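You operate a simulated robot arm through the tools that you are given. There is no shell and no other tool. Be economical: measure what you need, move in short steps, check, and stop when the job is done.

Carry out the task below with a simulated robot arm. There is one attempt and no reset: what you move stays moved.

TASK
Take the block marked "No. 4" from the dining table top and put it on top of the tea carton. Then take the green biscuit pack from the dining table top and put it on top of the grey coiled lead.
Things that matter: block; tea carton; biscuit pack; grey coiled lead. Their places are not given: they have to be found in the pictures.

It is judged by the outcome, as a careful person would: the job done as asked, and still so three seconds after it is handed in. It fails if anything else is knocked over, pushed out of place, dropped, spilled or broken.

THE ROBOT
A 6-joint arm with a two-finger parallel gripper, fixed in place. Base frame: the origin is at the foot of the arm, x ahead of it, y to its left, z up; the work surface is at about z = 0. Lengths are in m, angles in degrees, forces in N, time in s.
With the tool pointing down near the work surface it reaches from about 0.14 to 0.58 m from the base axis. Its first joint turns from -66.0 to 66.0 degrees. Payload 2.1 kg.
Tool frame: the origin (TCP) lies between the finger pads and is the grasp point; the fingertips stand 0.03 m ahead of it; z points along the fingers, y is the line along which they close. The gripper opens to 0.094 m. The fingers are 0.028 m wide and 0.01 m thick; the gripper's body (0.05 by 0.096 m) begins 0.055 m behind the TCP.
Orientation is told as [roll, pitch, yaw] about the base's x, y, z axes, in that order, counted from this pose: with the fingers straight down and closing along the base's y, the tool's x points along the base's -x, its y along +y and its z along -z.

THE INTERFACE
- The arm moves only by the tool arm_command. Its argument "motion" is a list of rows, each a list of 7 numbers: the shift along the tool's x, y, z in units of 100 mm (1.0 is 100 mm), then the turn, a rotation vector about the tool's x, y, z in units of 120 degrees (1.0 is 120 degrees), then the closure in counts, from 0 (fully open) to 255 (shut). In form: [[dx, dy, dz, wx, wy, wz, hand], ...]. A call has 1 to 8 rows; each row is the pose to reach, as a shift and turn from the pose commanded when the call began, along the tool's axes at that moment. A call with a number of a shift or a turn outside -1 to 1 is refused whole. A row lasts 0.2 s, in which the tool goes at most 0.05 m and 8.6 degrees; a call with a longer step from one row to the next is refused whole, and so is a gripper value outside its range. A pose out of reach is approached as far as the arm can. The call stops where the force on the tool passes 40 N (or 10 N more than at its start, if that is more) or the arm is blocked; 0.2 s more then pass. The fingers move at their own pace (about 0.072 m/s each) and stop on an object; they squeeze with about 45 N. The grip force told is the motor's: it shows also when the fingers shut on nothing. Time passes only in rows, and 0.2 s behind the last, so rows that repeat a pose let the fingers close. It gives the time, the measured TCP pose, the force on the tool (base axes), the opening and the grip force at its end, in the units of the frame above (readings bear some noise).
- Cameras (640 x 400 px; columns grow to the right, rows downward): "scene" is fixed at [0.047, -0.3846, 0.4777]; the picture's right is [0.69, -0.73, 0.00], its down [-0.45, -0.43, -0.78] and it looks along [0.57, 0.54, -0.62] (base axes); focal length 215 px, centre (320, 200). "wrist" rides on the gripper at [-0.037, 0, -0.058] in the tool frame; the picture's right is [0.00, -1.00, 0.00], its down [0.97, 0.00, -0.24] and it looks along [0.24, 0.00, 0.97] (tool axes); focal length 218 px, centre (320, 200).
- grab_frame(camera): a new picture of that camera. No time passes.
- measure_at(camera, pixels): for up to 12 pixels [column, row] of the newest picture of that camera ("zoom" is the newest enlarged one), the place [x, y, z] in the base frame of the surface seen there, good to about 0.003 m, but the place of the scene camera against the robot may be out by one fixed shift of up to 0.025 m in any direction. No time passes.
- close_up(camera, box): a new picture of the part [left, top, right, bottom] of that camera's present view, enlarged. No time passes.
- sign_off(): hands the job in; it is judged then, once.

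Work in short steps. Measure before you move; look again where a grasp or a placing could have gone wrong, and mend it. You have 80 turns and 46 pictures in all, the two below and enlarged ones among them. Open the gripper and draw the arm clear of the work before you hand the job in, unless the task says otherwise; then end with one line.

The tools are called after ">>>" by a JSON object that holds its "name" and its "arguments". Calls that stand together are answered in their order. arm_command: Moves the arm, as the interface text tells. Its arguments: {"type":"object","properties":{"motion":{"type":"array"}},"required":["motion"]} The other tools are called the same way: grab_frame (camera) takes a picture; measure_at (camera, pixels) gives the place of the surface under pixels of a picture; close_up (camera, box) takes an enlarged picture of a part of a camera's view; sign_off () hands the job in.

At the start:

```text
t: 0.0
tool_pos: [0.3635, 0.0951, 0.3459]
tool_rot: [0.0, -0.1, 0.1]
force: [0.1, 0.2, -0.5]
grip_width: 0.0939
grip_force: 0.0
```

scene: 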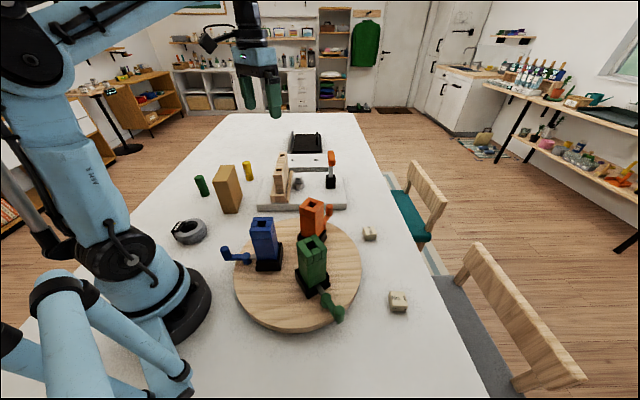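
wrist: 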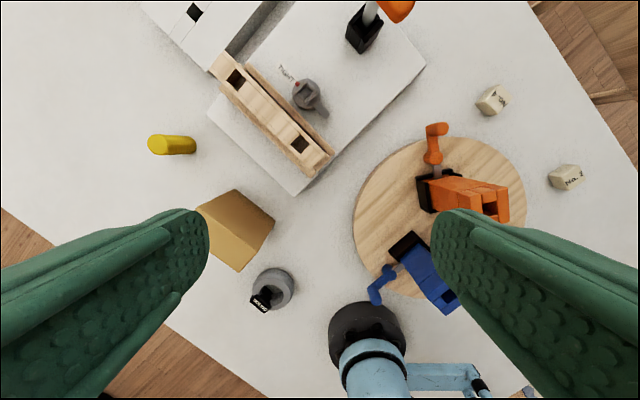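

I start by enlarging the areas with the blocks, the carton and the coil so I can tell which is which.

>>> {"name": "close_up", "arguments": {"camera": "scene", "box": [340, 210, 440, 330]}}

>>> {"name": "close_up", "arguments": {"camera": "scene", "box": [160, 120, 360, 250]}}

>>> {"name": "close_up", "arguments": {"camera": "wrist", "box": [460, 70, 600, 200]}}

```text
3.33 times, centred on (390, 270) of scene
```

zoom: 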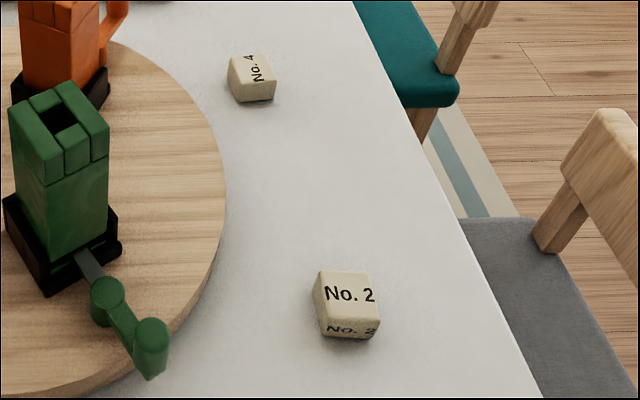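

```text
3.08 times, centred on (260, 185) of scene
```

zoom: 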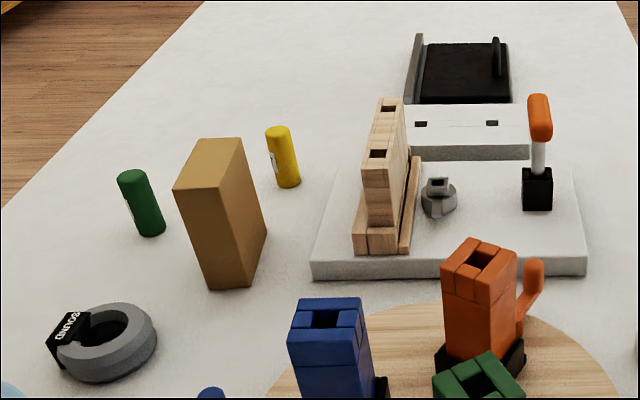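

```text
3.08 times, centred on (530, 135) of wrist
```

zoom: 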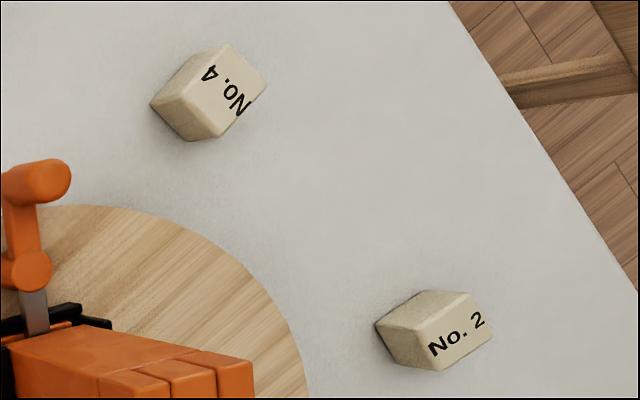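

The target block is at about wrist pixel (492,100), marked No. 4. The green cylinder must be the biscuit pack, the brown box the tea carton and the grey ring the lead. Now I measure them.

>>> {"name": "measure_at", "arguments": {"camera": "zoom", "pixels": [[228, 48], [262, 85], [215, 134], [184, 88], [222, 90], [155, 104], [190, 138], [175, 110], [120, 100]]}}

>>> {"name": "measure_at", "arguments": {"camera": "wrist", "pixels": [[235, 192], [272, 220], [237, 268], [200, 210], [235, 230], [275, 273], [290, 288], [262, 298], [272, 290], [190, 145], [320, 225], [255, 205]]}}

>>> {"name": "measure_at", "arguments": {"camera": "scene", "pixels": [[200, 177], [204, 188], [207, 194], [245, 163], [228, 172], [224, 170], [236, 167], [371, 230], [190, 232], [203, 224], [176, 236], [189, 221]]}}

```text
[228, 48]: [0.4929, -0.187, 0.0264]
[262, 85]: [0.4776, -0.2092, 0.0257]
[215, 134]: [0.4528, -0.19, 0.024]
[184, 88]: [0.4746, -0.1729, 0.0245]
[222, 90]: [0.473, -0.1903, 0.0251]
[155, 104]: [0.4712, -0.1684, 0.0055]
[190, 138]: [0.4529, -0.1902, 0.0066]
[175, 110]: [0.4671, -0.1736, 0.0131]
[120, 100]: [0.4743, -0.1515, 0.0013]
```

```text
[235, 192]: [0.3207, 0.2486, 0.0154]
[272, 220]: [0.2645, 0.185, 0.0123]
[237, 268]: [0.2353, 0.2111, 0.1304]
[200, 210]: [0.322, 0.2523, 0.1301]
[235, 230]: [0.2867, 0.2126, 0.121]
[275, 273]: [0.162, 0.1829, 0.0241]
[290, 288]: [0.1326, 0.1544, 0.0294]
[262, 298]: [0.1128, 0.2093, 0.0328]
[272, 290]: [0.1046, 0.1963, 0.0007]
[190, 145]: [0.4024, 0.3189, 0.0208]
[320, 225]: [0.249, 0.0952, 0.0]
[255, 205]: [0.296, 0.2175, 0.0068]
```

```text
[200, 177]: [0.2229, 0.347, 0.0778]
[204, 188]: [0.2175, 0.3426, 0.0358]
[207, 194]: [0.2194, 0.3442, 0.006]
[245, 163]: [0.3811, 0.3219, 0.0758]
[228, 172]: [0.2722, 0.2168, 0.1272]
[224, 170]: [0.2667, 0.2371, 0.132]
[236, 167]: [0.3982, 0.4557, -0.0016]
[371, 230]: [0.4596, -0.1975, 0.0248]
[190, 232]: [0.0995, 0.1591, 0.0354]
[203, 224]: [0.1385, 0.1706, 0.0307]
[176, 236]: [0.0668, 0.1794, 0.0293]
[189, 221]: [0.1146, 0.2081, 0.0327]
```

Block No. 4 is centred near (0.473, -0.190), about 27 mm wide and 25 mm high, with its edges at roughly 52 and 142 degrees. I keep the tool high and travel toward it.

>>> {"name": "arm_command", "arguments": {"motion": [[-0.13, -0.33, 0, 0, 0, 0, 80], [-0.26, -0.66, 0, 0, 0, 0, 80], [-0.4, -1, 0, 0, 0, 0, 80]]}}

>>> {"name": "arm_command", "arguments": {"motion": [[-0.1, -0.33, 0.1, 0, 0, 0, 80], [-0.2, -0.66, 0.2, 0, 0, 0, 80], [-0.3, -1, 0.3, 0, 0, 0, 80]]}}

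>>> {"name": "arm_command", "arguments": {"motion": [[-0.1, -0.2, 0.2, 0, 0, 0.063, 80], [-0.2, -0.4, 0.4, 0, 0, 0.127, 80], [-0.3, -0.6, 0.6, 0, 0, 0.19, 80], [-0.4, -0.85, 0.7, 0, 0, 0.253, 80], [-0.4, -0.85, 0.7, 0, 0, 0.317, 80]]}}

>>> {"name": "grab_frame", "arguments": {"camera": "wrist"}}

```text
t: 0.8
tool_pos: [0.4047, -0.0038, 0.3456]
tool_rot: [0.0, -0.1, 0.1]
force: [-0.6, 0.6, 0.2]
grip_width: 0.0644
grip_force: 0.0
```

```text
t: 1.6
tool_pos: [0.4342, -0.1038, 0.3158]
tool_rot: [0.0, -0.1, 0.0]
force: [-0.3, 0.1, 0.2]
grip_width: 0.0645
grip_force: 0.1
```

```text
t: 2.8
tool_pos: [0.4722, -0.1889, 0.2456]
tool_rot: [0.0, -0.2, -38.1]
force: [-0.1, 0.7, 0.0]
grip_width: 0.0644
grip_force: 0.0
```

```text
40 pictures are left
```

wrist: 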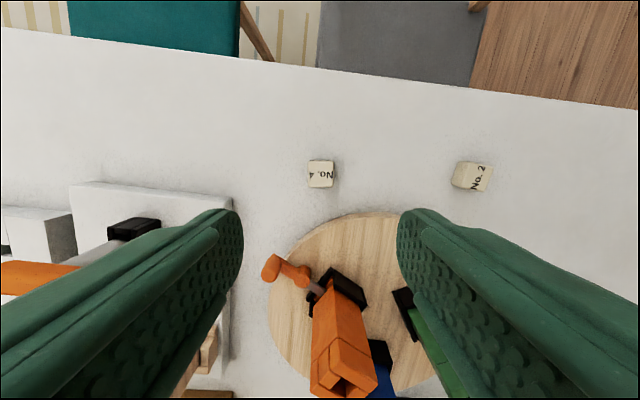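

The block is at (320,173), squared to the fingers. I measure its edges.

>>> {"name": "close_up", "arguments": {"camera": "wrist", "box": [270, 140, 370, 202]}}

>>> {"name": "measure_at", "arguments": {"camera": "wrist", "pixels": [[310, 163], [332, 163], [332, 185], [311, 185], [321, 173], [272, 266], [295, 275], [335, 375], [230, 205]]}}

```text
6.40 times, centred on (320, 171) of wrist
```

zoom: 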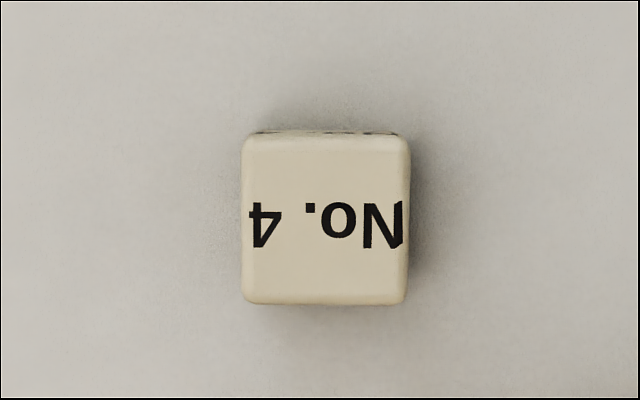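

```text
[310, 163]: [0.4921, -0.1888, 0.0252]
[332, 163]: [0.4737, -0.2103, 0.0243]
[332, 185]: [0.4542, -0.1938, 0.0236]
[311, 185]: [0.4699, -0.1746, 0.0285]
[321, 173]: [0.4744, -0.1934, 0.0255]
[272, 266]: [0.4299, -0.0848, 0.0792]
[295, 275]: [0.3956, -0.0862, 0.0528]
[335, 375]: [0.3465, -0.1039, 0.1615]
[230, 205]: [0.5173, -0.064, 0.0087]
```

The block centre is (0.4735, -0.193). I correct sideways and descend. The tips stand 30 mm ahead of the TCP, so I aim for TCP z of about 0.035.

>>> {"name": "arm_command", "arguments": {"motion": [[-0.035, -0.024, 0.35, 0, 0, 0, 80], [-0.035, -0.024, 0.7, 0, 0, 0, 80], [-0.035, -0.024, 1.0, 0, 0, 0, 80]]}}

>>> {"name": "arm_command", "arguments": {"motion": [[0, 0, 0.25, 0, 0, 0, 80], [0, 0, 0.5, 0, 0, 0, 80]]}}

>>> {"name": "grab_frame", "arguments": {"camera": "wrist"}}

>>> {"name": "grab_frame", "arguments": {"camera": "scene"}}

```text
t: 3.6
tool_pos: [0.4767, -0.1936, 0.1445]
tool_rot: [0.0, -0.1, -38.1]
force: [0.2, -0.3, -0.2]
grip_width: 0.0643
grip_force: 0.2
```

```text
t: 4.2
tool_pos: [0.4765, -0.1939, 0.0947]
tool_rot: [-0.1, -0.1, -38.1]
force: [0.5, 0.3, -0.3]
grip_width: 0.0644
grip_force: 0.1
```

```text
38 pictures are left
```

wrist: 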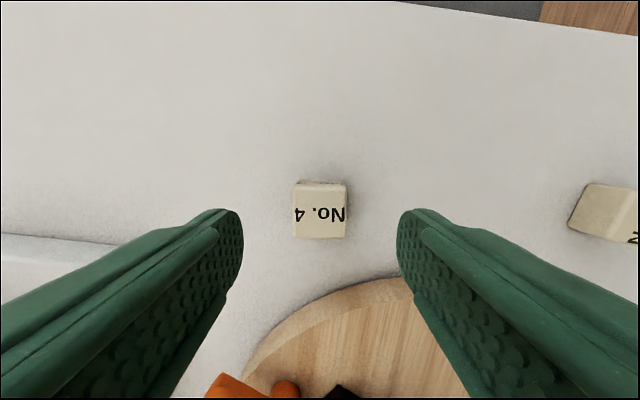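

```text
37 pictures are left
```

scene: 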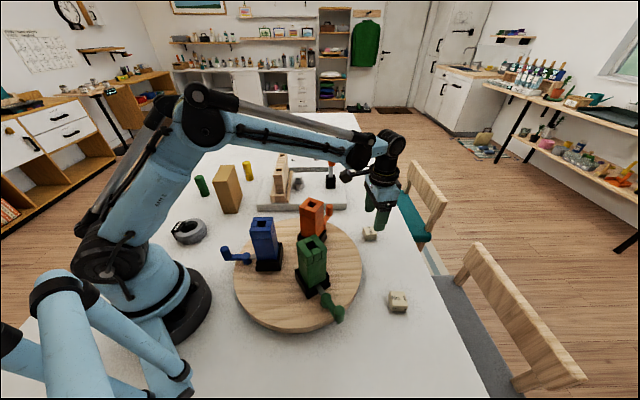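

The forearm clears the mills. I measure the block once more before the final descent.

>>> {"name": "measure_at", "arguments": {"camera": "wrist", "pixels": [[297, 187], [345, 187], [344, 235], [297, 235], [320, 212]]}}

```text
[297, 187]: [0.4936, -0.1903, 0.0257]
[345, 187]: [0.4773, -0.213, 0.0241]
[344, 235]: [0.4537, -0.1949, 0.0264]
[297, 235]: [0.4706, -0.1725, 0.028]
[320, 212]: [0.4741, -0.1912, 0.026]
```

>>> {"name": "arm_command", "arguments": {"motion": [[0.026, 0, 0.3, 0, 0, 0, 80], [0.026, 0, 0.595, 0, 0, 0, 80], [0.026, 0, 0.595, 0, 0, 0, 255], [0.026, 0, 0.595, 0, 0, 0, 255], [0.026, 0, 0.595, 0, 0, 0, 255], [0.026, 0, 0.595, 0, 0, 0, 255]]}}

```text
t: 5.6
tool_pos: [0.4745, -0.1942, 0.0354]
tool_rot: [0.0, -0.2, -38.1]
force: [0.5, -1.3, 0.5]
grip_width: 0.0325
grip_force: 45.2
```

The fingers stopped at 32 mm on the block with a grip of 45 N. I lift and look.

>>> {"name": "arm_command", "arguments": {"motion": [[0, 0, -0.3, 0, 0, 0, 255], [0, 0, -0.6, 0, 0, 0, 255], [0, 0, -1.0, 0, 0, 0, 255]]}}

>>> {"name": "arm_command", "arguments": {"motion": [[0, 0, -0.4, 0, 0, 0, 255], [0, 0, -0.8, 0, 0, 0, 255], [0, 0, -1.0, 0, 0, 0, 255]]}}

>>> {"name": "grab_frame", "arguments": {"camera": "wrist"}}

```text
t: 6.4
tool_pos: [0.4737, -0.1937, 0.1371]
tool_rot: [0.0, -0.1, -38.1]
force: [-0.4, -1.0, -0.8]
grip_width: 0.0324
grip_force: 45.2
```

```text
t: 7.2
tool_pos: [0.4724, -0.1912, 0.2365]
tool_rot: [0.0, -0.1, -38.1]
force: [-0.4, -0.2, -0.2]
grip_width: 0.0327
grip_force: 45.0
```

```text
36 pictures are left
```

wrist: 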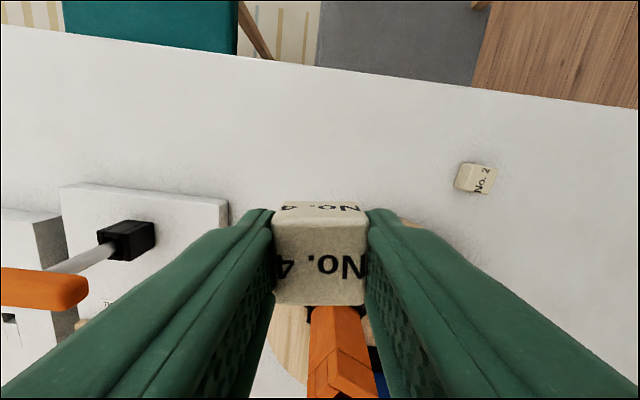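

The block is held squarely. I raise it, turn back to yaw 0, and travel over toward the carton.

>>> {"name": "arm_command", "arguments": {"motion": [[0, 0, -0.15, 0, 0, -0.063, 255], [0, 0, -0.3, 0, 0, -0.127, 255], [0, 0, -0.45, 0, 0, -0.19, 255], [0, 0, -0.6, 0, 0, -0.253, 255], [0, 0, -0.7, 0, 0, -0.317, 255]]}}

>>> {"name": "arm_command", "arguments": {"motion": [[0.17, 0.33, 0, 0, 0, 0, 255], [0.33, 0.66, 0, 0, 0, 0, 255], [0.5, 1.0, 0, 0, 0, 0, 255]]}}

>>> {"name": "arm_command", "arguments": {"motion": [[0.17, 0.33, 0, 0, 0, 0, 255], [0.33, 0.66, 0, 0, 0, 0, 255], [0.5, 1.0, 0, 0, 0, 0, 255]]}}

>>> {"name": "arm_command", "arguments": {"motion": [[0.17, 0.33, 0, 0, 0, 0, 255], [0.33, 0.66, 0, 0, 0, 0, 255], [0.5, 1.0, 0, 0, 0, 0, 255]]}}

>>> {"name": "grab_frame", "arguments": {"camera": "wrist"}}

```text
t: 8.4
tool_pos: [0.4699, -0.1906, 0.3023]
tool_rot: [0.0, -0.1, 0.1]
force: [-1.0, -0.3, 0.3]
grip_width: 0.0325
grip_force: 44.7
out of reach, approached as far as the arm can: row 5
```

```text
t: 9.2
tool_pos: [0.417, -0.0895, 0.3014]
tool_rot: [0.0, -0.1, -0.1]
force: [-0.6, 0.5, -0.3]
grip_width: 0.0327
grip_force: 44.9
```

```text
t: 10.0
tool_pos: [0.3703, 0.0102, 0.3035]
tool_rot: [0.0, -0.1, -0.1]
force: [0.9, 0.0, 0.0]
grip_width: 0.0329
grip_force: 45.0
```

```text
t: 10.8
tool_pos: [0.3174, 0.1118, 0.3026]
tool_rot: [0.0, -0.1, -0.1]
force: [0.2, 0.0, -0.2]
grip_width: 0.0327
grip_force: 44.3
```

```text
35 pictures are left
```

wrist: 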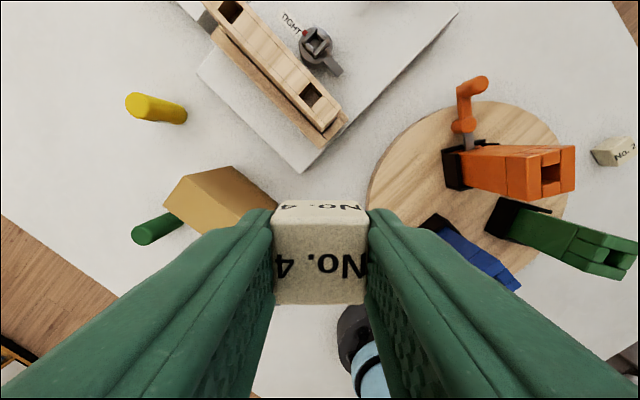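

The carton top shows at about (195,205) and the green pack at (155,230). I measure both.

>>> {"name": "close_up", "arguments": {"camera": "wrist", "box": [120, 150, 280, 250]}}

>>> {"name": "measure_at", "arguments": {"camera": "wrist", "pixels": [[188, 180], [170, 204], [200, 200], [215, 225], [200, 228], [185, 213], [230, 172], [140, 234], [150, 230], [170, 222], [140, 105], [135, 237]]}}

```text
4.00 times, centred on (200, 200) of wrist
```

zoom: 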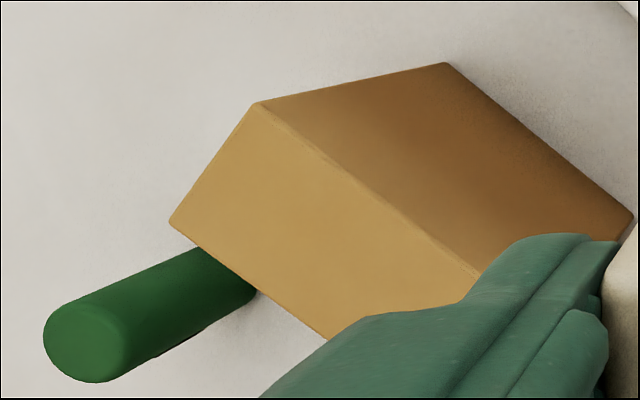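

```text
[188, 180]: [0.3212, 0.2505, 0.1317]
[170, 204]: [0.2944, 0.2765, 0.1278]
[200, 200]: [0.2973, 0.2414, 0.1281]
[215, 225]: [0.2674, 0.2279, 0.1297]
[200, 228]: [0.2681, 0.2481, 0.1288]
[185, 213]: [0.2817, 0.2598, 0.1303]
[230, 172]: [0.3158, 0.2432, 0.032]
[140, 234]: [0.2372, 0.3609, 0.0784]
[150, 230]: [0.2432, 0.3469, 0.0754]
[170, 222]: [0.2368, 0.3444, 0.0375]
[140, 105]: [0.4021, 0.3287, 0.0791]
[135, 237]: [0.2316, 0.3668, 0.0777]
```

>>> {"name": "measure_at", "arguments": {"camera": "zoom", "pixels": [[258, 108], [174, 221], [320, 328], [250, 275], [300, 140], [400, 212], [460, 258], [215, 165], [110, 320], [75, 320], [125, 345], [80, 375]]}}

```text
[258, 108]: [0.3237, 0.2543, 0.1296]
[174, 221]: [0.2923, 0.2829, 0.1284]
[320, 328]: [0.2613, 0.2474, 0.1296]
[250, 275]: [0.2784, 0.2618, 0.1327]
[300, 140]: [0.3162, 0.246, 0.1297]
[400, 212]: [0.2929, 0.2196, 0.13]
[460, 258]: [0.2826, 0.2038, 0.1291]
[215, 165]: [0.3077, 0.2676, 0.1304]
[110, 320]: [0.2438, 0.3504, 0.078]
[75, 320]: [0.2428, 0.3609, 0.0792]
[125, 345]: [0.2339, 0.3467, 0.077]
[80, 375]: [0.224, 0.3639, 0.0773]
```

The carton top is at z 0.130 with its long axis at about 50 degrees and its centre at about (0.279, 0.234). I move over it and turn to yaw 49.

>>> {"name": "arm_command", "arguments": {"motion": [[0.13, 0.33, 0, 0, 0, 0, 255], [0.26, 0.66, 0, 0, 0, 0, 255], [0.384, 1.0, 0, 0, 0, 0, 255]]}}

>>> {"name": "arm_command", "arguments": {"motion": [[0, 0.04, 0, 0, 0, -0.068, 255], [0, 0.08, 0, 0, 0, -0.136, 255], [0, 0.12, 0, 0, 0, -0.204, 255], [0, 0.16, 0, 0, 0, -0.272, 255], [0, 0.2, 0, 0, 0, -0.34, 255], [0, 0.22, 0, 0, 0, -0.408, 255]]}}

>>> {"name": "grab_frame", "arguments": {"camera": "wrist"}}

>>> {"name": "grab_frame", "arguments": {"camera": "scene"}}

```text
t: 11.6
tool_pos: [0.2812, 0.2108, 0.3018]
tool_rot: [0.1, -0.1, -0.1]
force: [-0.2, 0.0, 0.2]
grip_width: 0.0324
grip_force: 44.7
```

```text
t: 13.0
tool_pos: [0.281, 0.2328, 0.303]
tool_rot: [-0.2, 0.0, 49.1]
force: [0.2, -0.4, 0.2]
grip_width: 0.0326
grip_force: 44.8
```

```text
33 pictures are left
```

wrist: 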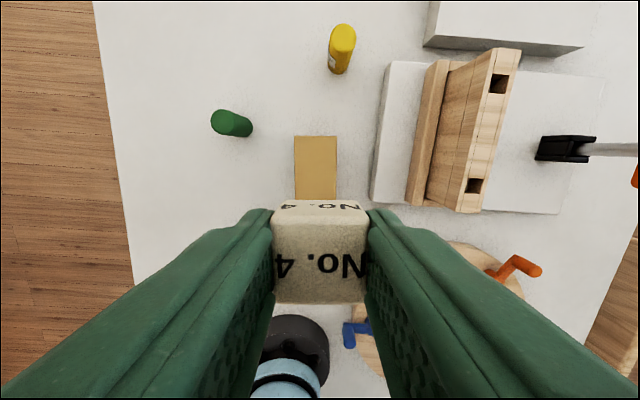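

```text
32 pictures are left
```

scene: 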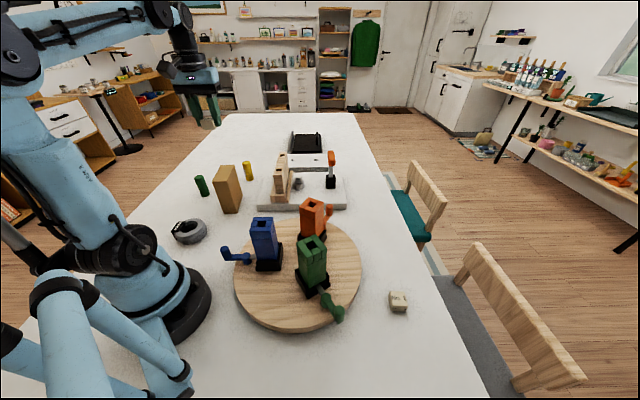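

It is well aligned. I check the far edge corners (295,136) and (337,136), and the side edges.

>>> {"name": "measure_at", "arguments": {"camera": "wrist", "pixels": [[297, 138], [335, 138], [299, 190], [336, 190], [316, 165], [232, 123], [222, 118], [246, 128]]}}

```text
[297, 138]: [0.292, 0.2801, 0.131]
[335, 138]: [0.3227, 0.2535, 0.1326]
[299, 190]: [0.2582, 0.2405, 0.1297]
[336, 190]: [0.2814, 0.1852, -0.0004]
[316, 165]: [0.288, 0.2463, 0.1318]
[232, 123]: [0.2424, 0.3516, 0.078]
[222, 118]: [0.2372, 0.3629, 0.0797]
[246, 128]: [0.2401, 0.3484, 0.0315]
```

>>> {"name": "arm_command", "arguments": {"motion": [[0, 0.03, 0.33, 0, 0, 0, 255], [0, 0.03, 0.66, 0, 0, 0, 255], [0, 0.03, 1.0, 0, 0, 0, 255]]}}

>>> {"name": "arm_command", "arguments": {"motion": [[0, 0, 0.1, 0, 0, 0, 255], [0, 0, 0.2, 0, 0, 0, 255], [0, 0, 0.3, 0, 0, 0, 255]]}}

>>> {"name": "close_up", "arguments": {"camera": "scene", "box": [150, 100, 310, 200]}}

```text
t: 13.8
tool_pos: [0.2778, 0.2352, 0.2021]
tool_rot: [-0.1, -0.1, 48.9]
force: [0.5, -0.2, 0.8]
grip_width: 0.0324
grip_force: 44.9
```

```text
t: 14.6
tool_pos: [0.2788, 0.2347, 0.1732]
tool_rot: [-0.1, 0.0, 48.8]
force: [0.0, 0.4, -0.8]
grip_width: 0.0326
grip_force: 44.4
```

```text
4.00 times, centred on (230, 150) of scene
```

zoom: 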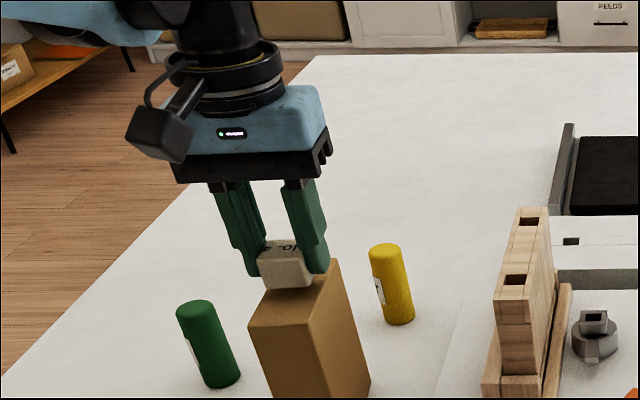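

Nearly there, with about 6 mm to go. I lower in 2 mm steps and watch the force.

>>> {"name": "arm_command", "arguments": {"motion": [[0, 0, 0.02, 0, 0, 0, 255], [0, 0, 0.035, 0, 0, 0, 255], [0, 0, 0.05, 0, 0, 0, 255]]}}

```text
t: 15.4
tool_pos: [0.279, 0.234, 0.1681]
tool_rot: [-0.1, -0.1, 49.0]
force: [0.2, 0.4, -0.3]
grip_width: 0.0328
grip_force: 44.7
```

>>> {"name": "arm_command", "arguments": {"motion": [[0, 0, 0.01, 0, 0, 0, 255], [0, 0, 0.018, 0, 0, 0, 255]]}}

```text
t: 16.0
tool_pos: [0.2796, 0.235, 0.1657]
tool_rot: [-0.1, -0.1, 48.9]
force: [0.7, 0.9, -0.2]
grip_width: 0.0328
grip_force: 44.8
```

>>> {"name": "close_up", "arguments": {"camera": "scene", "box": [195, 150, 259, 190]}}

>>> {"name": "arm_command", "arguments": {"motion": [[0, 0, 0.008, 0, 0, 0, 255], [0, 0, 0.014, 0, 0, 0, 255]]}}

```text
10.00 times, centred on (227, 170) of scene
```

zoom: 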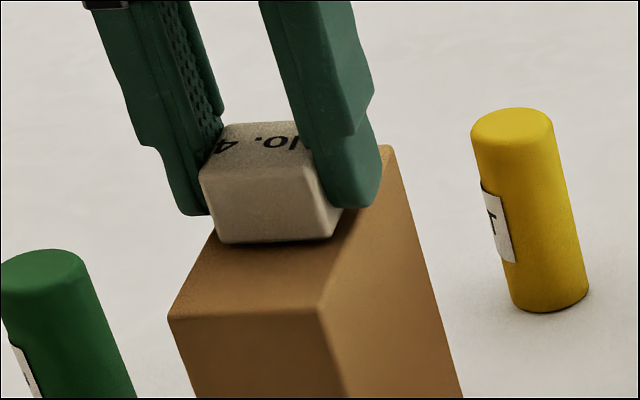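

```text
t: 16.6
tool_pos: [0.2798, 0.2351, 0.1633]
tool_rot: [-0.2, 0.0, 48.9]
force: [-0.2, 0.5, 1.2]
grip_width: 0.0325
grip_force: 45.3
```

The force now reads +1.2 N, so it is touching or nearly so. I release to a modest opening.

>>> {"name": "arm_command", "arguments": {"motion": [[0, 0, 0.004, 0, 0, 0, 150], [0, 0, 0.004, 0, 0, 0, 105], [0, 0, 0.004, 0, 0, 0, 105]]}}

>>> {"name": "close_up", "arguments": {"camera": "scene", "box": [195, 150, 259, 190]}}

```text
t: 17.4
tool_pos: [0.2796, 0.2351, 0.1637]
tool_rot: [-0.1, -0.1, 48.9]
force: [0.4, 0.2, 0.5]
grip_width: 0.0554
grip_force: 0.0
```

```text
10.00 times, centred on (227, 170) of scene
```

zoom: 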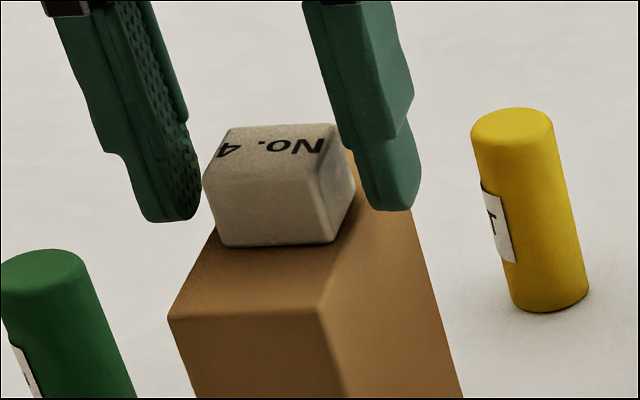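

The block rests on the carton. I raise the arm straight up and look around.

>>> {"name": "arm_command", "arguments": {"motion": [[0, 0, -0.3, 0, 0, 0, 105], [0, 0, -0.6, 0, 0, 0, 0], [0, 0, -1.0, 0, 0, 0, 0]]}}

>>> {"name": "arm_command", "arguments": {"motion": [[0, 0, -0.3, 0, 0, 0, 0], [0, 0, -0.5, 0, 0, 0, 0]]}}

>>> {"name": "grab_frame", "arguments": {"camera": "wrist"}}

>>> {"name": "close_up", "arguments": {"camera": "scene", "box": [160, 160, 256, 250]}}

```text
t: 18.2
tool_pos: [0.2803, 0.2343, 0.2622]
tool_rot: [-0.1, 0.1, 49.0]
force: [0.6, 0.9, 0.6]
grip_width: 0.0941
grip_force: 0.1
```

```text
t: 18.8
tool_pos: [0.2774, 0.2331, 0.3145]
tool_rot: [-0.1, 0.0, 48.9]
force: [-0.4, -0.7, -0.8]
grip_width: 0.094
grip_force: 0.1
```

```text
28 pictures are left
```

wrist: 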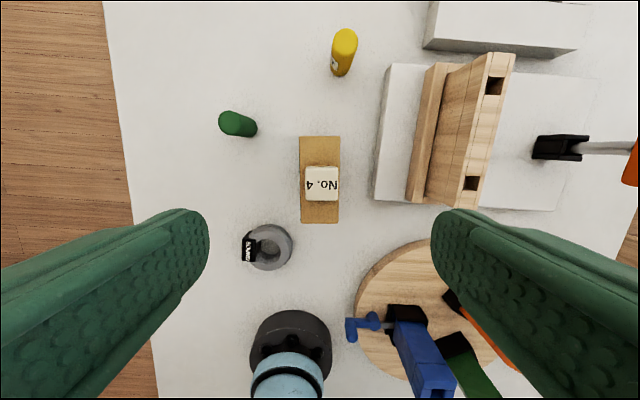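

```text
4.44 times, centred on (208, 205) of scene
```

zoom: 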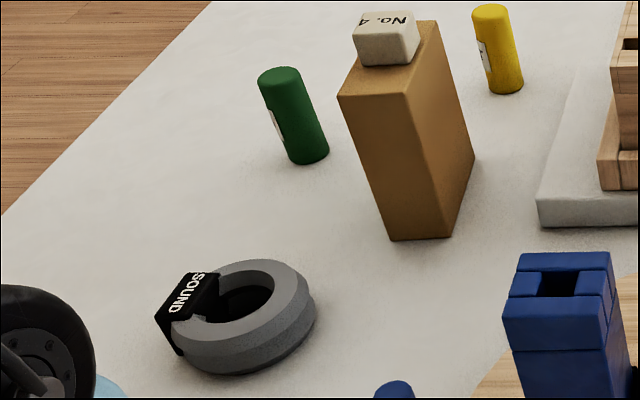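

The block is well placed. The coil at (268,246) and the pack at (237,124) are both visible, so I enlarge them and measure.

>>> {"name": "close_up", "arguments": {"camera": "wrist", "box": [228, 220, 308, 270]}}

>>> {"name": "measure_at", "arguments": {"camera": "wrist", "pixels": [[230, 118], [238, 124], [222, 122], [234, 113], [250, 130], [320, 183], [302, 138], [338, 138], [301, 221], [337, 221]]}}

```text
8.00 times, centred on (268, 245) of wrist
```

zoom: 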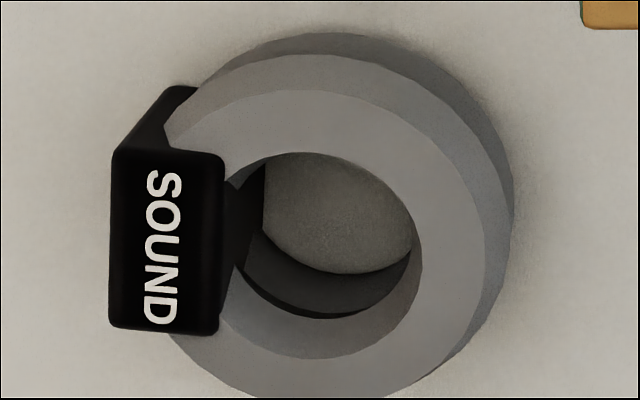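

```text
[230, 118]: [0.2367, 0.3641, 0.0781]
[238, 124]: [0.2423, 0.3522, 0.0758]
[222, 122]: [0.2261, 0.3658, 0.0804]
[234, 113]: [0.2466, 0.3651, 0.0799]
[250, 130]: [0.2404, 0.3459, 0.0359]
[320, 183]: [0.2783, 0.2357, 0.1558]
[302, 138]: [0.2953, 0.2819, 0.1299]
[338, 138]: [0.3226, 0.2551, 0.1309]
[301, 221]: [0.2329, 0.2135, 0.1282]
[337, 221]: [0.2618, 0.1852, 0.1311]
```

>>> {"name": "measure_at", "arguments": {"camera": "zoom", "pixels": [[300, 125], [450, 230], [320, 380], [320, 150], [418, 250], [300, 355], [320, 210], [210, 355], [210, 130], [170, 250], [482, 240], [395, 130]]}}

```text
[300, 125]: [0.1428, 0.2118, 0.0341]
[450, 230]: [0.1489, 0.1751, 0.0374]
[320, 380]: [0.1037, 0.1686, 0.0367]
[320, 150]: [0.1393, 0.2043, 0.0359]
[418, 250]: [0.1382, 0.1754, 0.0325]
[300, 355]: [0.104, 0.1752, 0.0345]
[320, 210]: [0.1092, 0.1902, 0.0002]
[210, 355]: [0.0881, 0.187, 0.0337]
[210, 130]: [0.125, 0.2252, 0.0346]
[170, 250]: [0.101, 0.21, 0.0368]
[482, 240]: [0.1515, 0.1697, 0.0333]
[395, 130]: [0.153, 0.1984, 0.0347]
```

The coil's hole (about 43 mm) is wider than the pack (about 27 mm), so standing it in the middle would drop it through. The flat black strap across the ring looks like a good platform, so I measure its top face.

>>> {"name": "measure_at", "arguments": {"camera": "zoom", "pixels": [[125, 165], [165, 165], [212, 165], [120, 240], [165, 240], [212, 240], [120, 315], [165, 318], [210, 320], [240, 175], [240, 320], [255, 200]]}}

>>> {"name": "close_up", "arguments": {"camera": "wrist", "box": [208, 100, 268, 145]}}

```text
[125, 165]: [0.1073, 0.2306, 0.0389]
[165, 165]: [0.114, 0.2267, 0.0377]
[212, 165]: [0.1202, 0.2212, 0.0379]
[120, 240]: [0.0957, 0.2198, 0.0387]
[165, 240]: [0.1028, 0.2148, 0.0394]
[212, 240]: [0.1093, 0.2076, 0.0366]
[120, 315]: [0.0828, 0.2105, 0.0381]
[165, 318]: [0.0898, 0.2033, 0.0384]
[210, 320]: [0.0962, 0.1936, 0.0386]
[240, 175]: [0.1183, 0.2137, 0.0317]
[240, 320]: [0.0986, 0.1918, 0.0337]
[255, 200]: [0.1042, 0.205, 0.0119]
```

```text
8.89 times, centred on (238, 122) of wrist
```

zoom: 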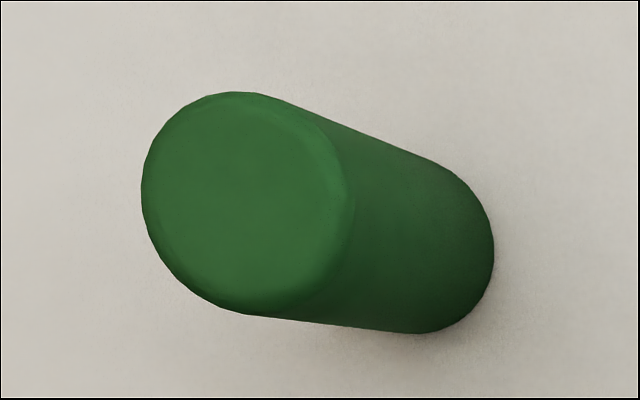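

The strap top is flat, at z 0.038, about 20 x 37 mm and centred near (0.1025, 0.214). I will stand the pack there. First I measure the pack's top outline.

>>> {"name": "measure_at", "arguments": {"camera": "zoom", "pixels": [[245, 203], [148, 200], [342, 205], [245, 98], [245, 308], [170, 130], [320, 275], [175, 270], [310, 140], [480, 240], [425, 325]]}}

```text
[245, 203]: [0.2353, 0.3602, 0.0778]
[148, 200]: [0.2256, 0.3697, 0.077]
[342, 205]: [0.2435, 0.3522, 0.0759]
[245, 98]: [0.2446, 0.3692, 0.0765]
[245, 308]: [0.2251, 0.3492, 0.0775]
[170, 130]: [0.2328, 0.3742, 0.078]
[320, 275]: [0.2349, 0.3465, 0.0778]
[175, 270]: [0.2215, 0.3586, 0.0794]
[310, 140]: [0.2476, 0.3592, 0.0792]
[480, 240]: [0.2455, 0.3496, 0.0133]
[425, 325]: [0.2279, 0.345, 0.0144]
```

The pack centre is (0.235, 0.360), diameter about 27 mm, top at 0.078. I move above it keeping yaw 49 and look.

>>> {"name": "arm_command", "arguments": {"motion": [[-0.23, 0.33, 0, 0, 0, 0, 60], [-0.46, 0.66, 0, 0, 0, 0, 60], [-0.683, 1.0, 0, 0, 0, 0, 60]]}}

>>> {"name": "arm_command", "arguments": {"motion": [[0, 0.15, 0.3, 0, 0, 0, 60], [0, 0.15, 0.7, 0, 0, 0, 60], [0, 0.15, 1.0, 0, 0, 0, 60]]}}

>>> {"name": "grab_frame", "arguments": {"camera": "wrist"}}

```text
t: 19.6
tool_pos: [0.248, 0.3534, 0.3109]
tool_rot: [-0.2, 0.0, 48.9]
force: [0.8, 0.0, 0.6]
grip_width: 0.0721
grip_force: 0.3
```

```text
t: 20.4
tool_pos: [0.236, 0.3627, 0.2117]
tool_rot: [-0.1, 0.0, 48.9]
force: [0.3, -0.3, 0.6]
grip_width: 0.0715
grip_force: 0.0
```

```text
24 pictures are left
```

wrist: 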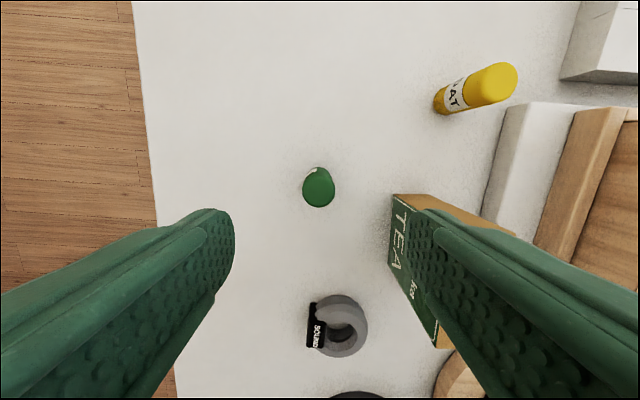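

>>> {"name": "measure_at", "arguments": {"camera": "wrist", "pixels": [[318, 189], [305, 189], [332, 189], [318, 176], [318, 204], [400, 200], [318, 325], [320, 310], [320, 342]]}}

```text
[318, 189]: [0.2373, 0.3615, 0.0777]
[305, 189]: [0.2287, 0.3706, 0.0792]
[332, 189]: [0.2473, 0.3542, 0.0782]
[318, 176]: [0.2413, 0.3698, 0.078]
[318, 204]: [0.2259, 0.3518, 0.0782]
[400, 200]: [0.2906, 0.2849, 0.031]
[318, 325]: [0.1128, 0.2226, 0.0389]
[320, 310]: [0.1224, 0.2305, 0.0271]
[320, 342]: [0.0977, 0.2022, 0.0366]
```

The pack is centred under the tool. I descend to TCP z of about 0.056 in two calls, then close.

>>> {"name": "arm_command", "arguments": {"motion": [[0.01, 0, 0.3, 0, 0, 0, 60], [0.01, 0, 0.6, 0, 0, 0, 60], [0.01, 0, 0.85, 0, 0, 0, 60]]}}

>>> {"name": "grab_frame", "arguments": {"camera": "scene"}}

```text
t: 21.2
tool_pos: [0.2369, 0.3605, 0.1264]
tool_rot: [-0.2, 0.0, 48.9]
force: [0.3, 0.0, -0.4]
grip_width: 0.0719
grip_force: 0.0
```

```text
23 pictures are left
```

scene: 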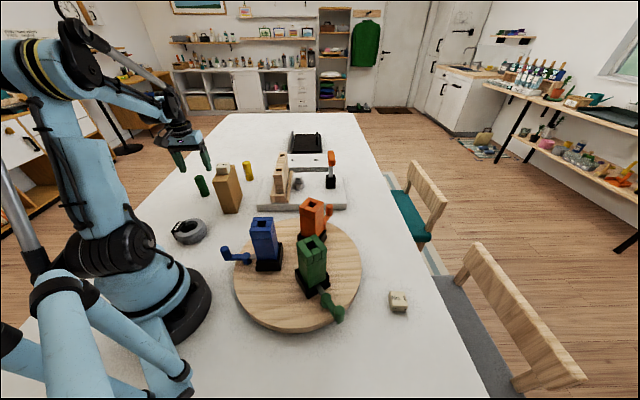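

>>> {"name": "arm_command", "arguments": {"motion": [[0, 0, 0.25, 0, 0, 0, 60], [0, 0, 0.5, 0, 0, 0, 60], [0, 0, 0.7, 0, 0, 0, 60]]}}

>>> {"name": "close_up", "arguments": {"camera": "scene", "box": [150, 120, 278, 200]}}

```text
t: 22.0
tool_pos: [0.2372, 0.3591, 0.0588]
tool_rot: [-0.1, -0.1, 48.9]
force: [-0.5, 0.4, 0.5]
grip_width: 0.0721
grip_force: 0.0
```

```text
5.00 times, centred on (214, 160) of scene
```

zoom: 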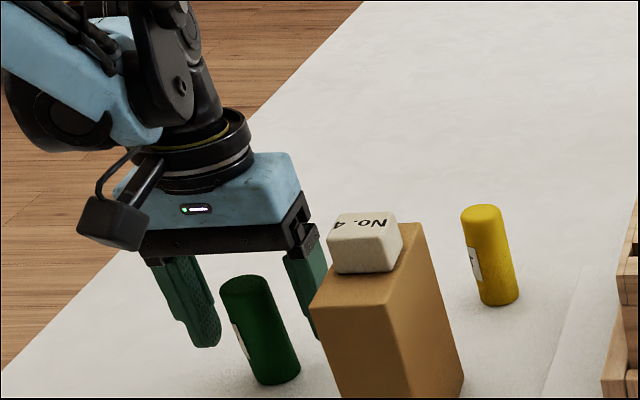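

The fingers straddle the pack and are clear of the carton, so I close.

>>> {"name": "arm_command", "arguments": {"motion": [[0, 0, 0, 0, 0, 0, 255], [0, 0, 0, 0, 0, 0, 255], [0, 0, 0, 0, 0, 0, 255], [0, 0, 0, 0, 0, 0, 255]]}}

>>> {"name": "arm_command", "arguments": {"motion": [[0, 0, -0.2, 0, 0, 0, 255], [0, 0, -0.6, 0, 0, 0, 255], [0, 0, -1.0, 0, 0, 0, 255]]}}

>>> {"name": "grab_frame", "arguments": {"camera": "wrist"}}

>>> {"name": "close_up", "arguments": {"camera": "scene", "box": [130, 90, 290, 240]}}

```text
t: 23.0
tool_pos: [0.2368, 0.3596, 0.0603]
tool_rot: [-0.1, -0.1, 48.9]
force: [0.2, -0.3, -0.1]
grip_width: 0.0299
grip_force: 44.9
```

```text
t: 23.8
tool_pos: [0.2362, 0.3616, 0.1581]
tool_rot: [-0.1, 0.0, 48.9]
force: [0.2, -0.2, -1.2]
grip_width: 0.0298
grip_force: 45.4
```

```text
21 pictures are left
```

wrist: 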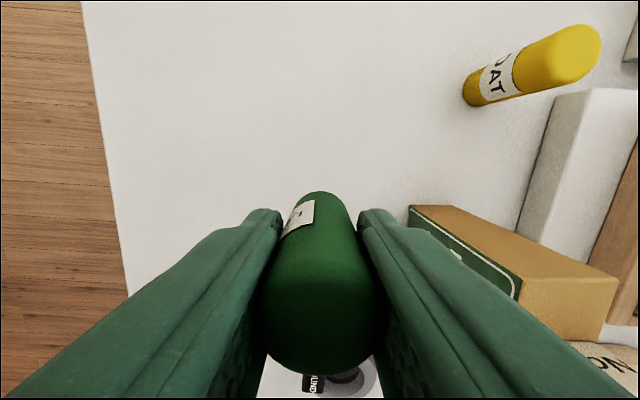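

```text
2.67 times, centred on (210, 165) of scene
```

zoom: 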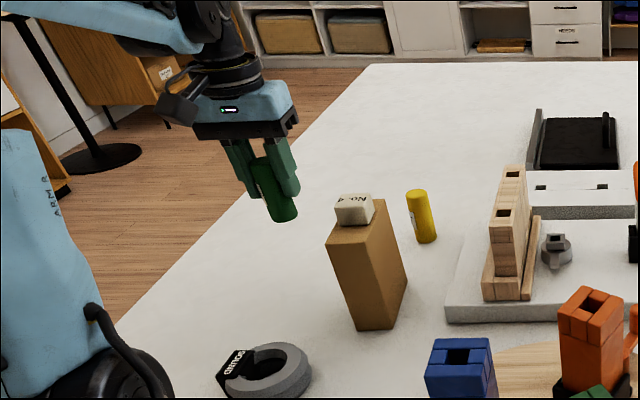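

The pack is held upright with its bottom 60 mm below the TCP. I carry it along tool x (2 x 100 mm) to above the strap at (0.103, 0.2125).

>>> {"name": "arm_command", "arguments": {"motion": [[0.2, 0.01, -0.3, 0, 0, 0, 255], [0.6, 0.01, -0.4, 0, 0, 0, 255], [1.0, 0.01, -0.4, 0, 0, 0, 255]]}}

>>> {"name": "arm_command", "arguments": {"motion": [[0.35, 0.01, 0, 0, 0, 0, 255], [0.7, 0.015, 0, 0, 0, 0, 255], [1.0, 0.017, 0, 0, 0, 0, 255]]}}

>>> {"name": "grab_frame", "arguments": {"camera": "scene"}}

>>> {"name": "grab_frame", "arguments": {"camera": "wrist"}}

```text
t: 24.6
tool_pos: [0.1716, 0.2869, 0.1988]
tool_rot: [0.0, -0.1, 49.0]
force: [0.3, 0.2, -1.1]
grip_width: 0.0296
grip_force: 44.5
```

```text
t: 25.4
tool_pos: [0.1048, 0.2119, 0.1982]
tool_rot: [0.1, 0.1, 48.9]
force: [-0.5, 0.6, -0.6]
grip_width: 0.0298
grip_force: 44.9
```

```text
19 pictures are left
```

scene: 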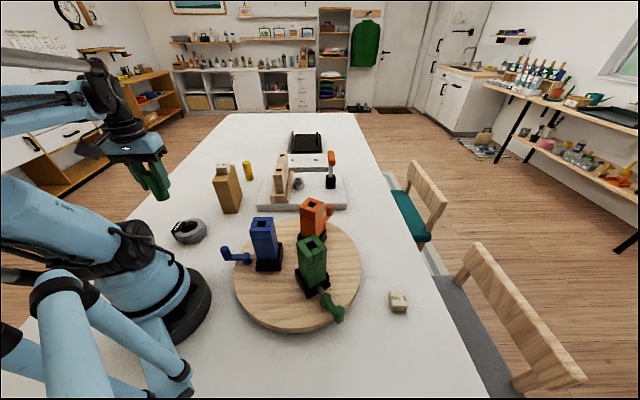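

```text
18 pictures are left
```

wrist: 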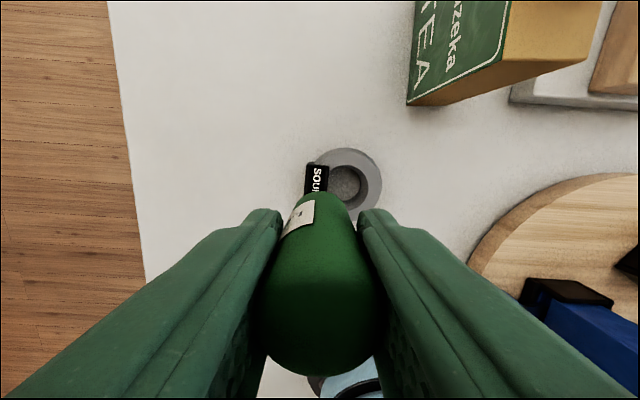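

The strap's far end is visible at (305-329, 163). I measure it for a final alignment.

>>> {"name": "close_up", "arguments": {"camera": "wrist", "box": [280, 140, 400, 215]}}

>>> {"name": "measure_at", "arguments": {"camera": "wrist", "pixels": [[308, 166], [327, 166], [317, 166], [307, 180], [327, 180], [345, 172], [345, 208], [378, 182], [317, 185], [345, 150]]}}

```text
5.33 times, centred on (340, 178) of wrist
```

zoom: 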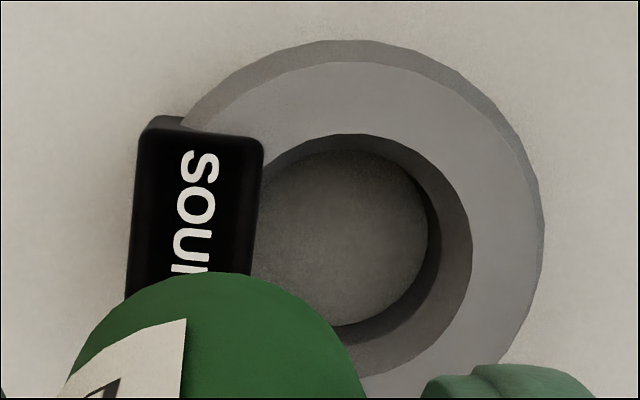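

```text
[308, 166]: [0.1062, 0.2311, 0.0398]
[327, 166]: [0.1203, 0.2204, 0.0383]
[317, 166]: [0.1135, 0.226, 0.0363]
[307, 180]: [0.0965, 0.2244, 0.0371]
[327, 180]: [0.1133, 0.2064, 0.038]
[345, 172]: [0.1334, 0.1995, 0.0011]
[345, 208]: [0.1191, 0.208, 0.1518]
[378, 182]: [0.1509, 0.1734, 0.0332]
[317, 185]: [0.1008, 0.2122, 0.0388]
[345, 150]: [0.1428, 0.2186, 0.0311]
```

The tool is 3 mm inward of the strap's centreline and centred along it. I shift 1 mm outward and descend 90 mm, leaving about 10 mm.

>>> {"name": "arm_command", "arguments": {"motion": [[0, 0.01, 0.3, 0, 0, 0, 255], [0, 0.01, 0.6, 0, 0, 0, 255], [0, 0.01, 0.8, 0, 0, 0, 255], [0, 0.01, 0.9, 0, 0, 0, 255]]}}

>>> {"name": "close_up", "arguments": {"camera": "scene", "box": [140, 180, 236, 250]}}

```text
t: 26.4
tool_pos: [0.1043, 0.2103, 0.1088]
tool_rot: [0.0, 0.1, 49.0]
force: [-0.2, 0.3, -0.2]
grip_width: 0.0296
grip_force: 45.0
out of reach, approached as far as the arm can: row 1, 2, 3
```

```text
5.71 times, centred on (188, 215) of scene
```

zoom: 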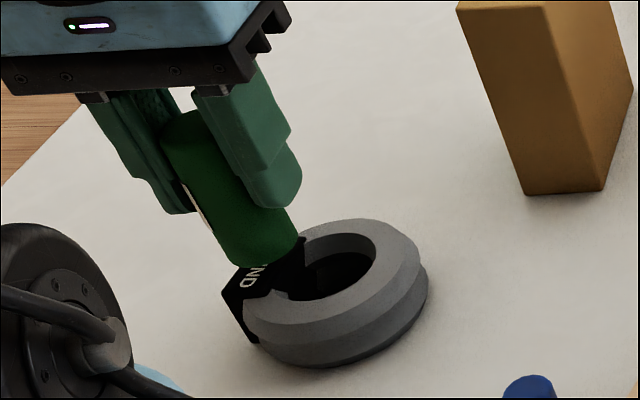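

About 10 mm remain. I lower while nudging 2 mm outward onto the strap.

>>> {"name": "arm_command", "arguments": {"motion": [[-0.01, 0.02, 0.02, 0, 0, 0, 255], [-0.01, 0.02, 0.04, 0, 0, 0, 255], [-0.01, 0.02, 0.06, 0, 0, 0, 255]]}}

>>> {"name": "close_up", "arguments": {"camera": "scene", "box": [162, 205, 218, 245]}}

>>> {"name": "grab_frame", "arguments": {"camera": "wrist"}}

```text
t: 27.2
tool_pos: [0.1045, 0.2121, 0.1031]
tool_rot: [0.0, 0.0, 49.0]
force: [-0.2, -0.1, -0.6]
grip_width: 0.0297
grip_force: 44.7
out of reach, approached as far as the arm can: row 1, 2, 3
```

```text
10.00 times, centred on (190, 225) of scene
```

zoom: 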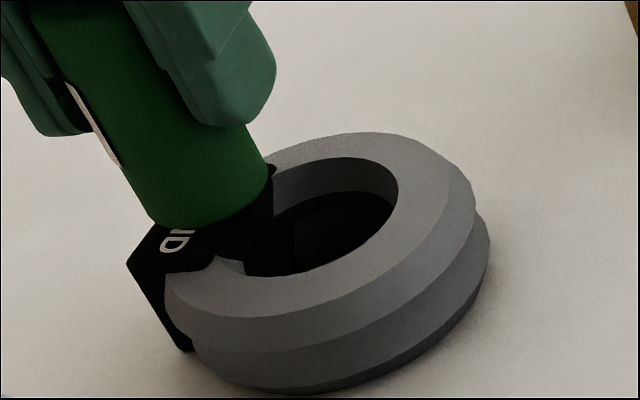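

```text
14 pictures are left
```

wrist: 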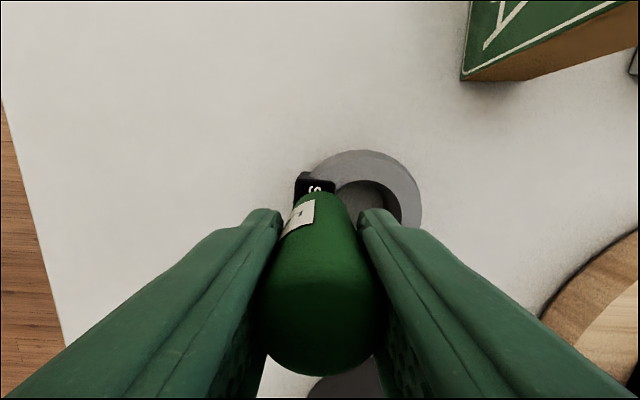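

The pack (column 318) lines up with the strap (columns 297-335). I lower the last few millimetres and watch the force.

>>> {"name": "arm_command", "arguments": {"motion": [[0, 0.0, 0.015, 0, 0, 0, 255], [0, 0.0, 0.03, 0, 0, 0, 255], [0, 0, 0.035, 0, 0, 0, 255]]}}

>>> {"name": "arm_command", "arguments": {"motion": [[0, 0, 0.008, 0, 0, 0, 255], [0, 0, 0.012, 0, 0, 0, 255]]}}

>>> {"name": "close_up", "arguments": {"camera": "scene", "box": [162, 205, 218, 245]}}

```text
t: 28.0
tool_pos: [0.104, 0.2126, 0.0988]
tool_rot: [0.0, 0.1, 49.1]
force: [0.5, 0.6, -0.9]
grip_width: 0.0297
grip_force: 45.1
```

```text
t: 28.6
tool_pos: [0.1055, 0.2127, 0.0982]
tool_rot: [0.0, 0.0, 48.8]
force: [-0.3, 0.1, -0.2]
grip_width: 0.0293
grip_force: 44.9
```

```text
10.00 times, centred on (190, 225) of scene
```

zoom: 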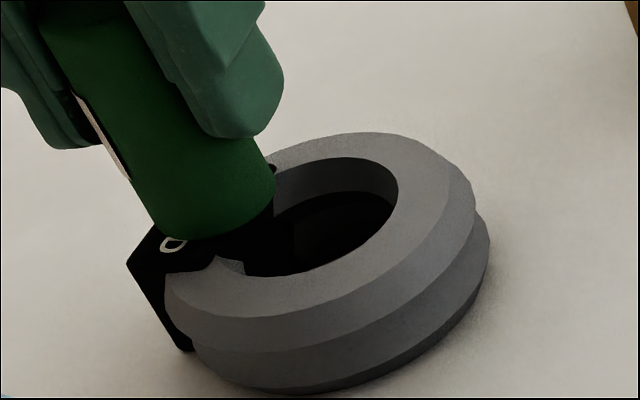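

No contact yet, so I keep lowering about 1.5 mm at a time.

>>> {"name": "arm_command", "arguments": {"motion": [[0, 0, 0.008, 0, 0, 0, 255], [0, 0, 0.015, 0, 0, 0, 255]]}}

```text
t: 29.2
tool_pos: [0.1045, 0.2135, 0.097]
tool_rot: [0.0, 0.0, 48.9]
force: [-0.9, -0.4, -1.2]
grip_width: 0.0296
grip_force: 45.1
```

>>> {"name": "arm_command", "arguments": {"motion": [[0, 0, 0.008, 0, 0, 0, 255], [0, 0, 0.012, 0, 0, 0, 255]]}}

```text
t: 29.8
tool_pos: [0.1053, 0.2131, 0.0959]
tool_rot: [0.0, 0.0, 48.9]
force: [0.1, -0.7, -1.3]
grip_width: 0.0298
grip_force: 45.3
```

>>> {"name": "close_up", "arguments": {"camera": "scene", "box": [162, 205, 218, 245]}}

>>> {"name": "arm_command", "arguments": {"motion": [[0, 0, 0.006, 0, 0, 0, 255], [0, 0, 0.01, 0, 0, 0, 255]]}}

```text
10.00 times, centred on (190, 225) of scene
```

zoom: 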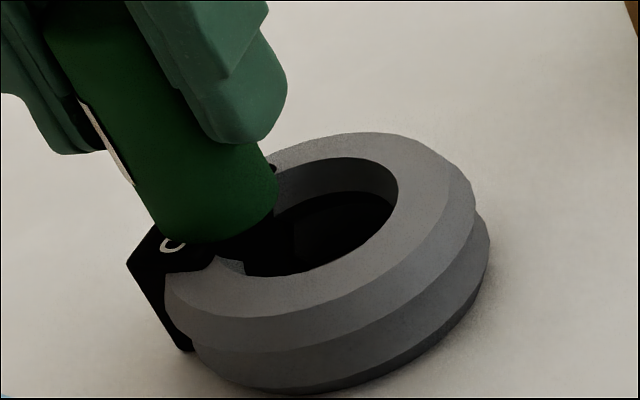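

```text
t: 30.4
tool_pos: [0.1051, 0.2127, 0.094]
tool_rot: [0.0, 0.0, 48.9]
force: [0.2, -2.1, 34.3]
grip_width: 0.0297
grip_force: 45.3
```

Contact: 34 N at TCP z 0.094. I ease up slightly, then open just a little so the fingers would still catch the pack if it tilts.

>>> {"name": "arm_command", "arguments": {"motion": [[0, 0, -0.006, 0, 0, 0, 255], [0, 0, -0.006, 0, 0, 0, 255]]}}

>>> {"name": "arm_command", "arguments": {"motion": [[0, 0, 0, 0, 0, 0, 165], [0, 0, 0, 0, 0, 0, 155], [0, 0, 0, 0, 0, 0, 155], [0, 0, 0, 0, 0, 0, 155]]}}

>>> {"name": "close_up", "arguments": {"camera": "scene", "box": [154, 185, 226, 245]}}

>>> {"name": "grab_frame", "arguments": {"camera": "wrist"}}

```text
t: 31.0
tool_pos: [0.105, 0.2123, 0.0943]
tool_rot: [0.0, -0.1, 48.9]
force: [1.8, 0.1, 2.6]
grip_width: 0.0299
grip_force: 44.5
```

```text
t: 32.0
tool_pos: [0.1056, 0.2121, 0.0969]
tool_rot: [0.1, 0.0, 48.9]
force: [-1.2, 1.1, 0.8]
grip_width: 0.0368
grip_force: 0.1
```

```text
6.67 times, centred on (190, 215) of scene
```

zoom: 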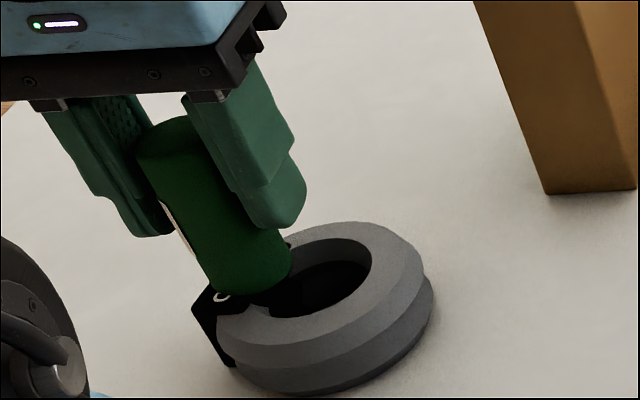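

```text
10 pictures are left
```

wrist: 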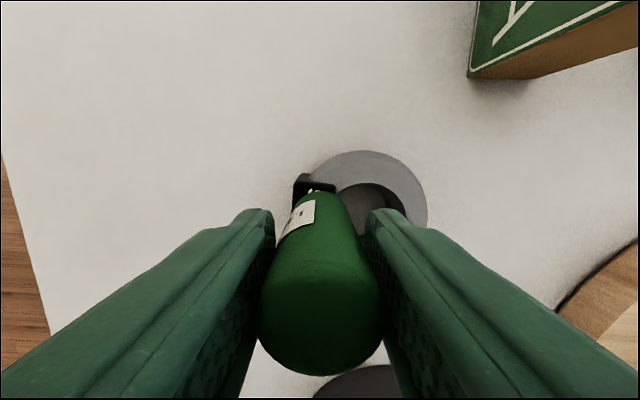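

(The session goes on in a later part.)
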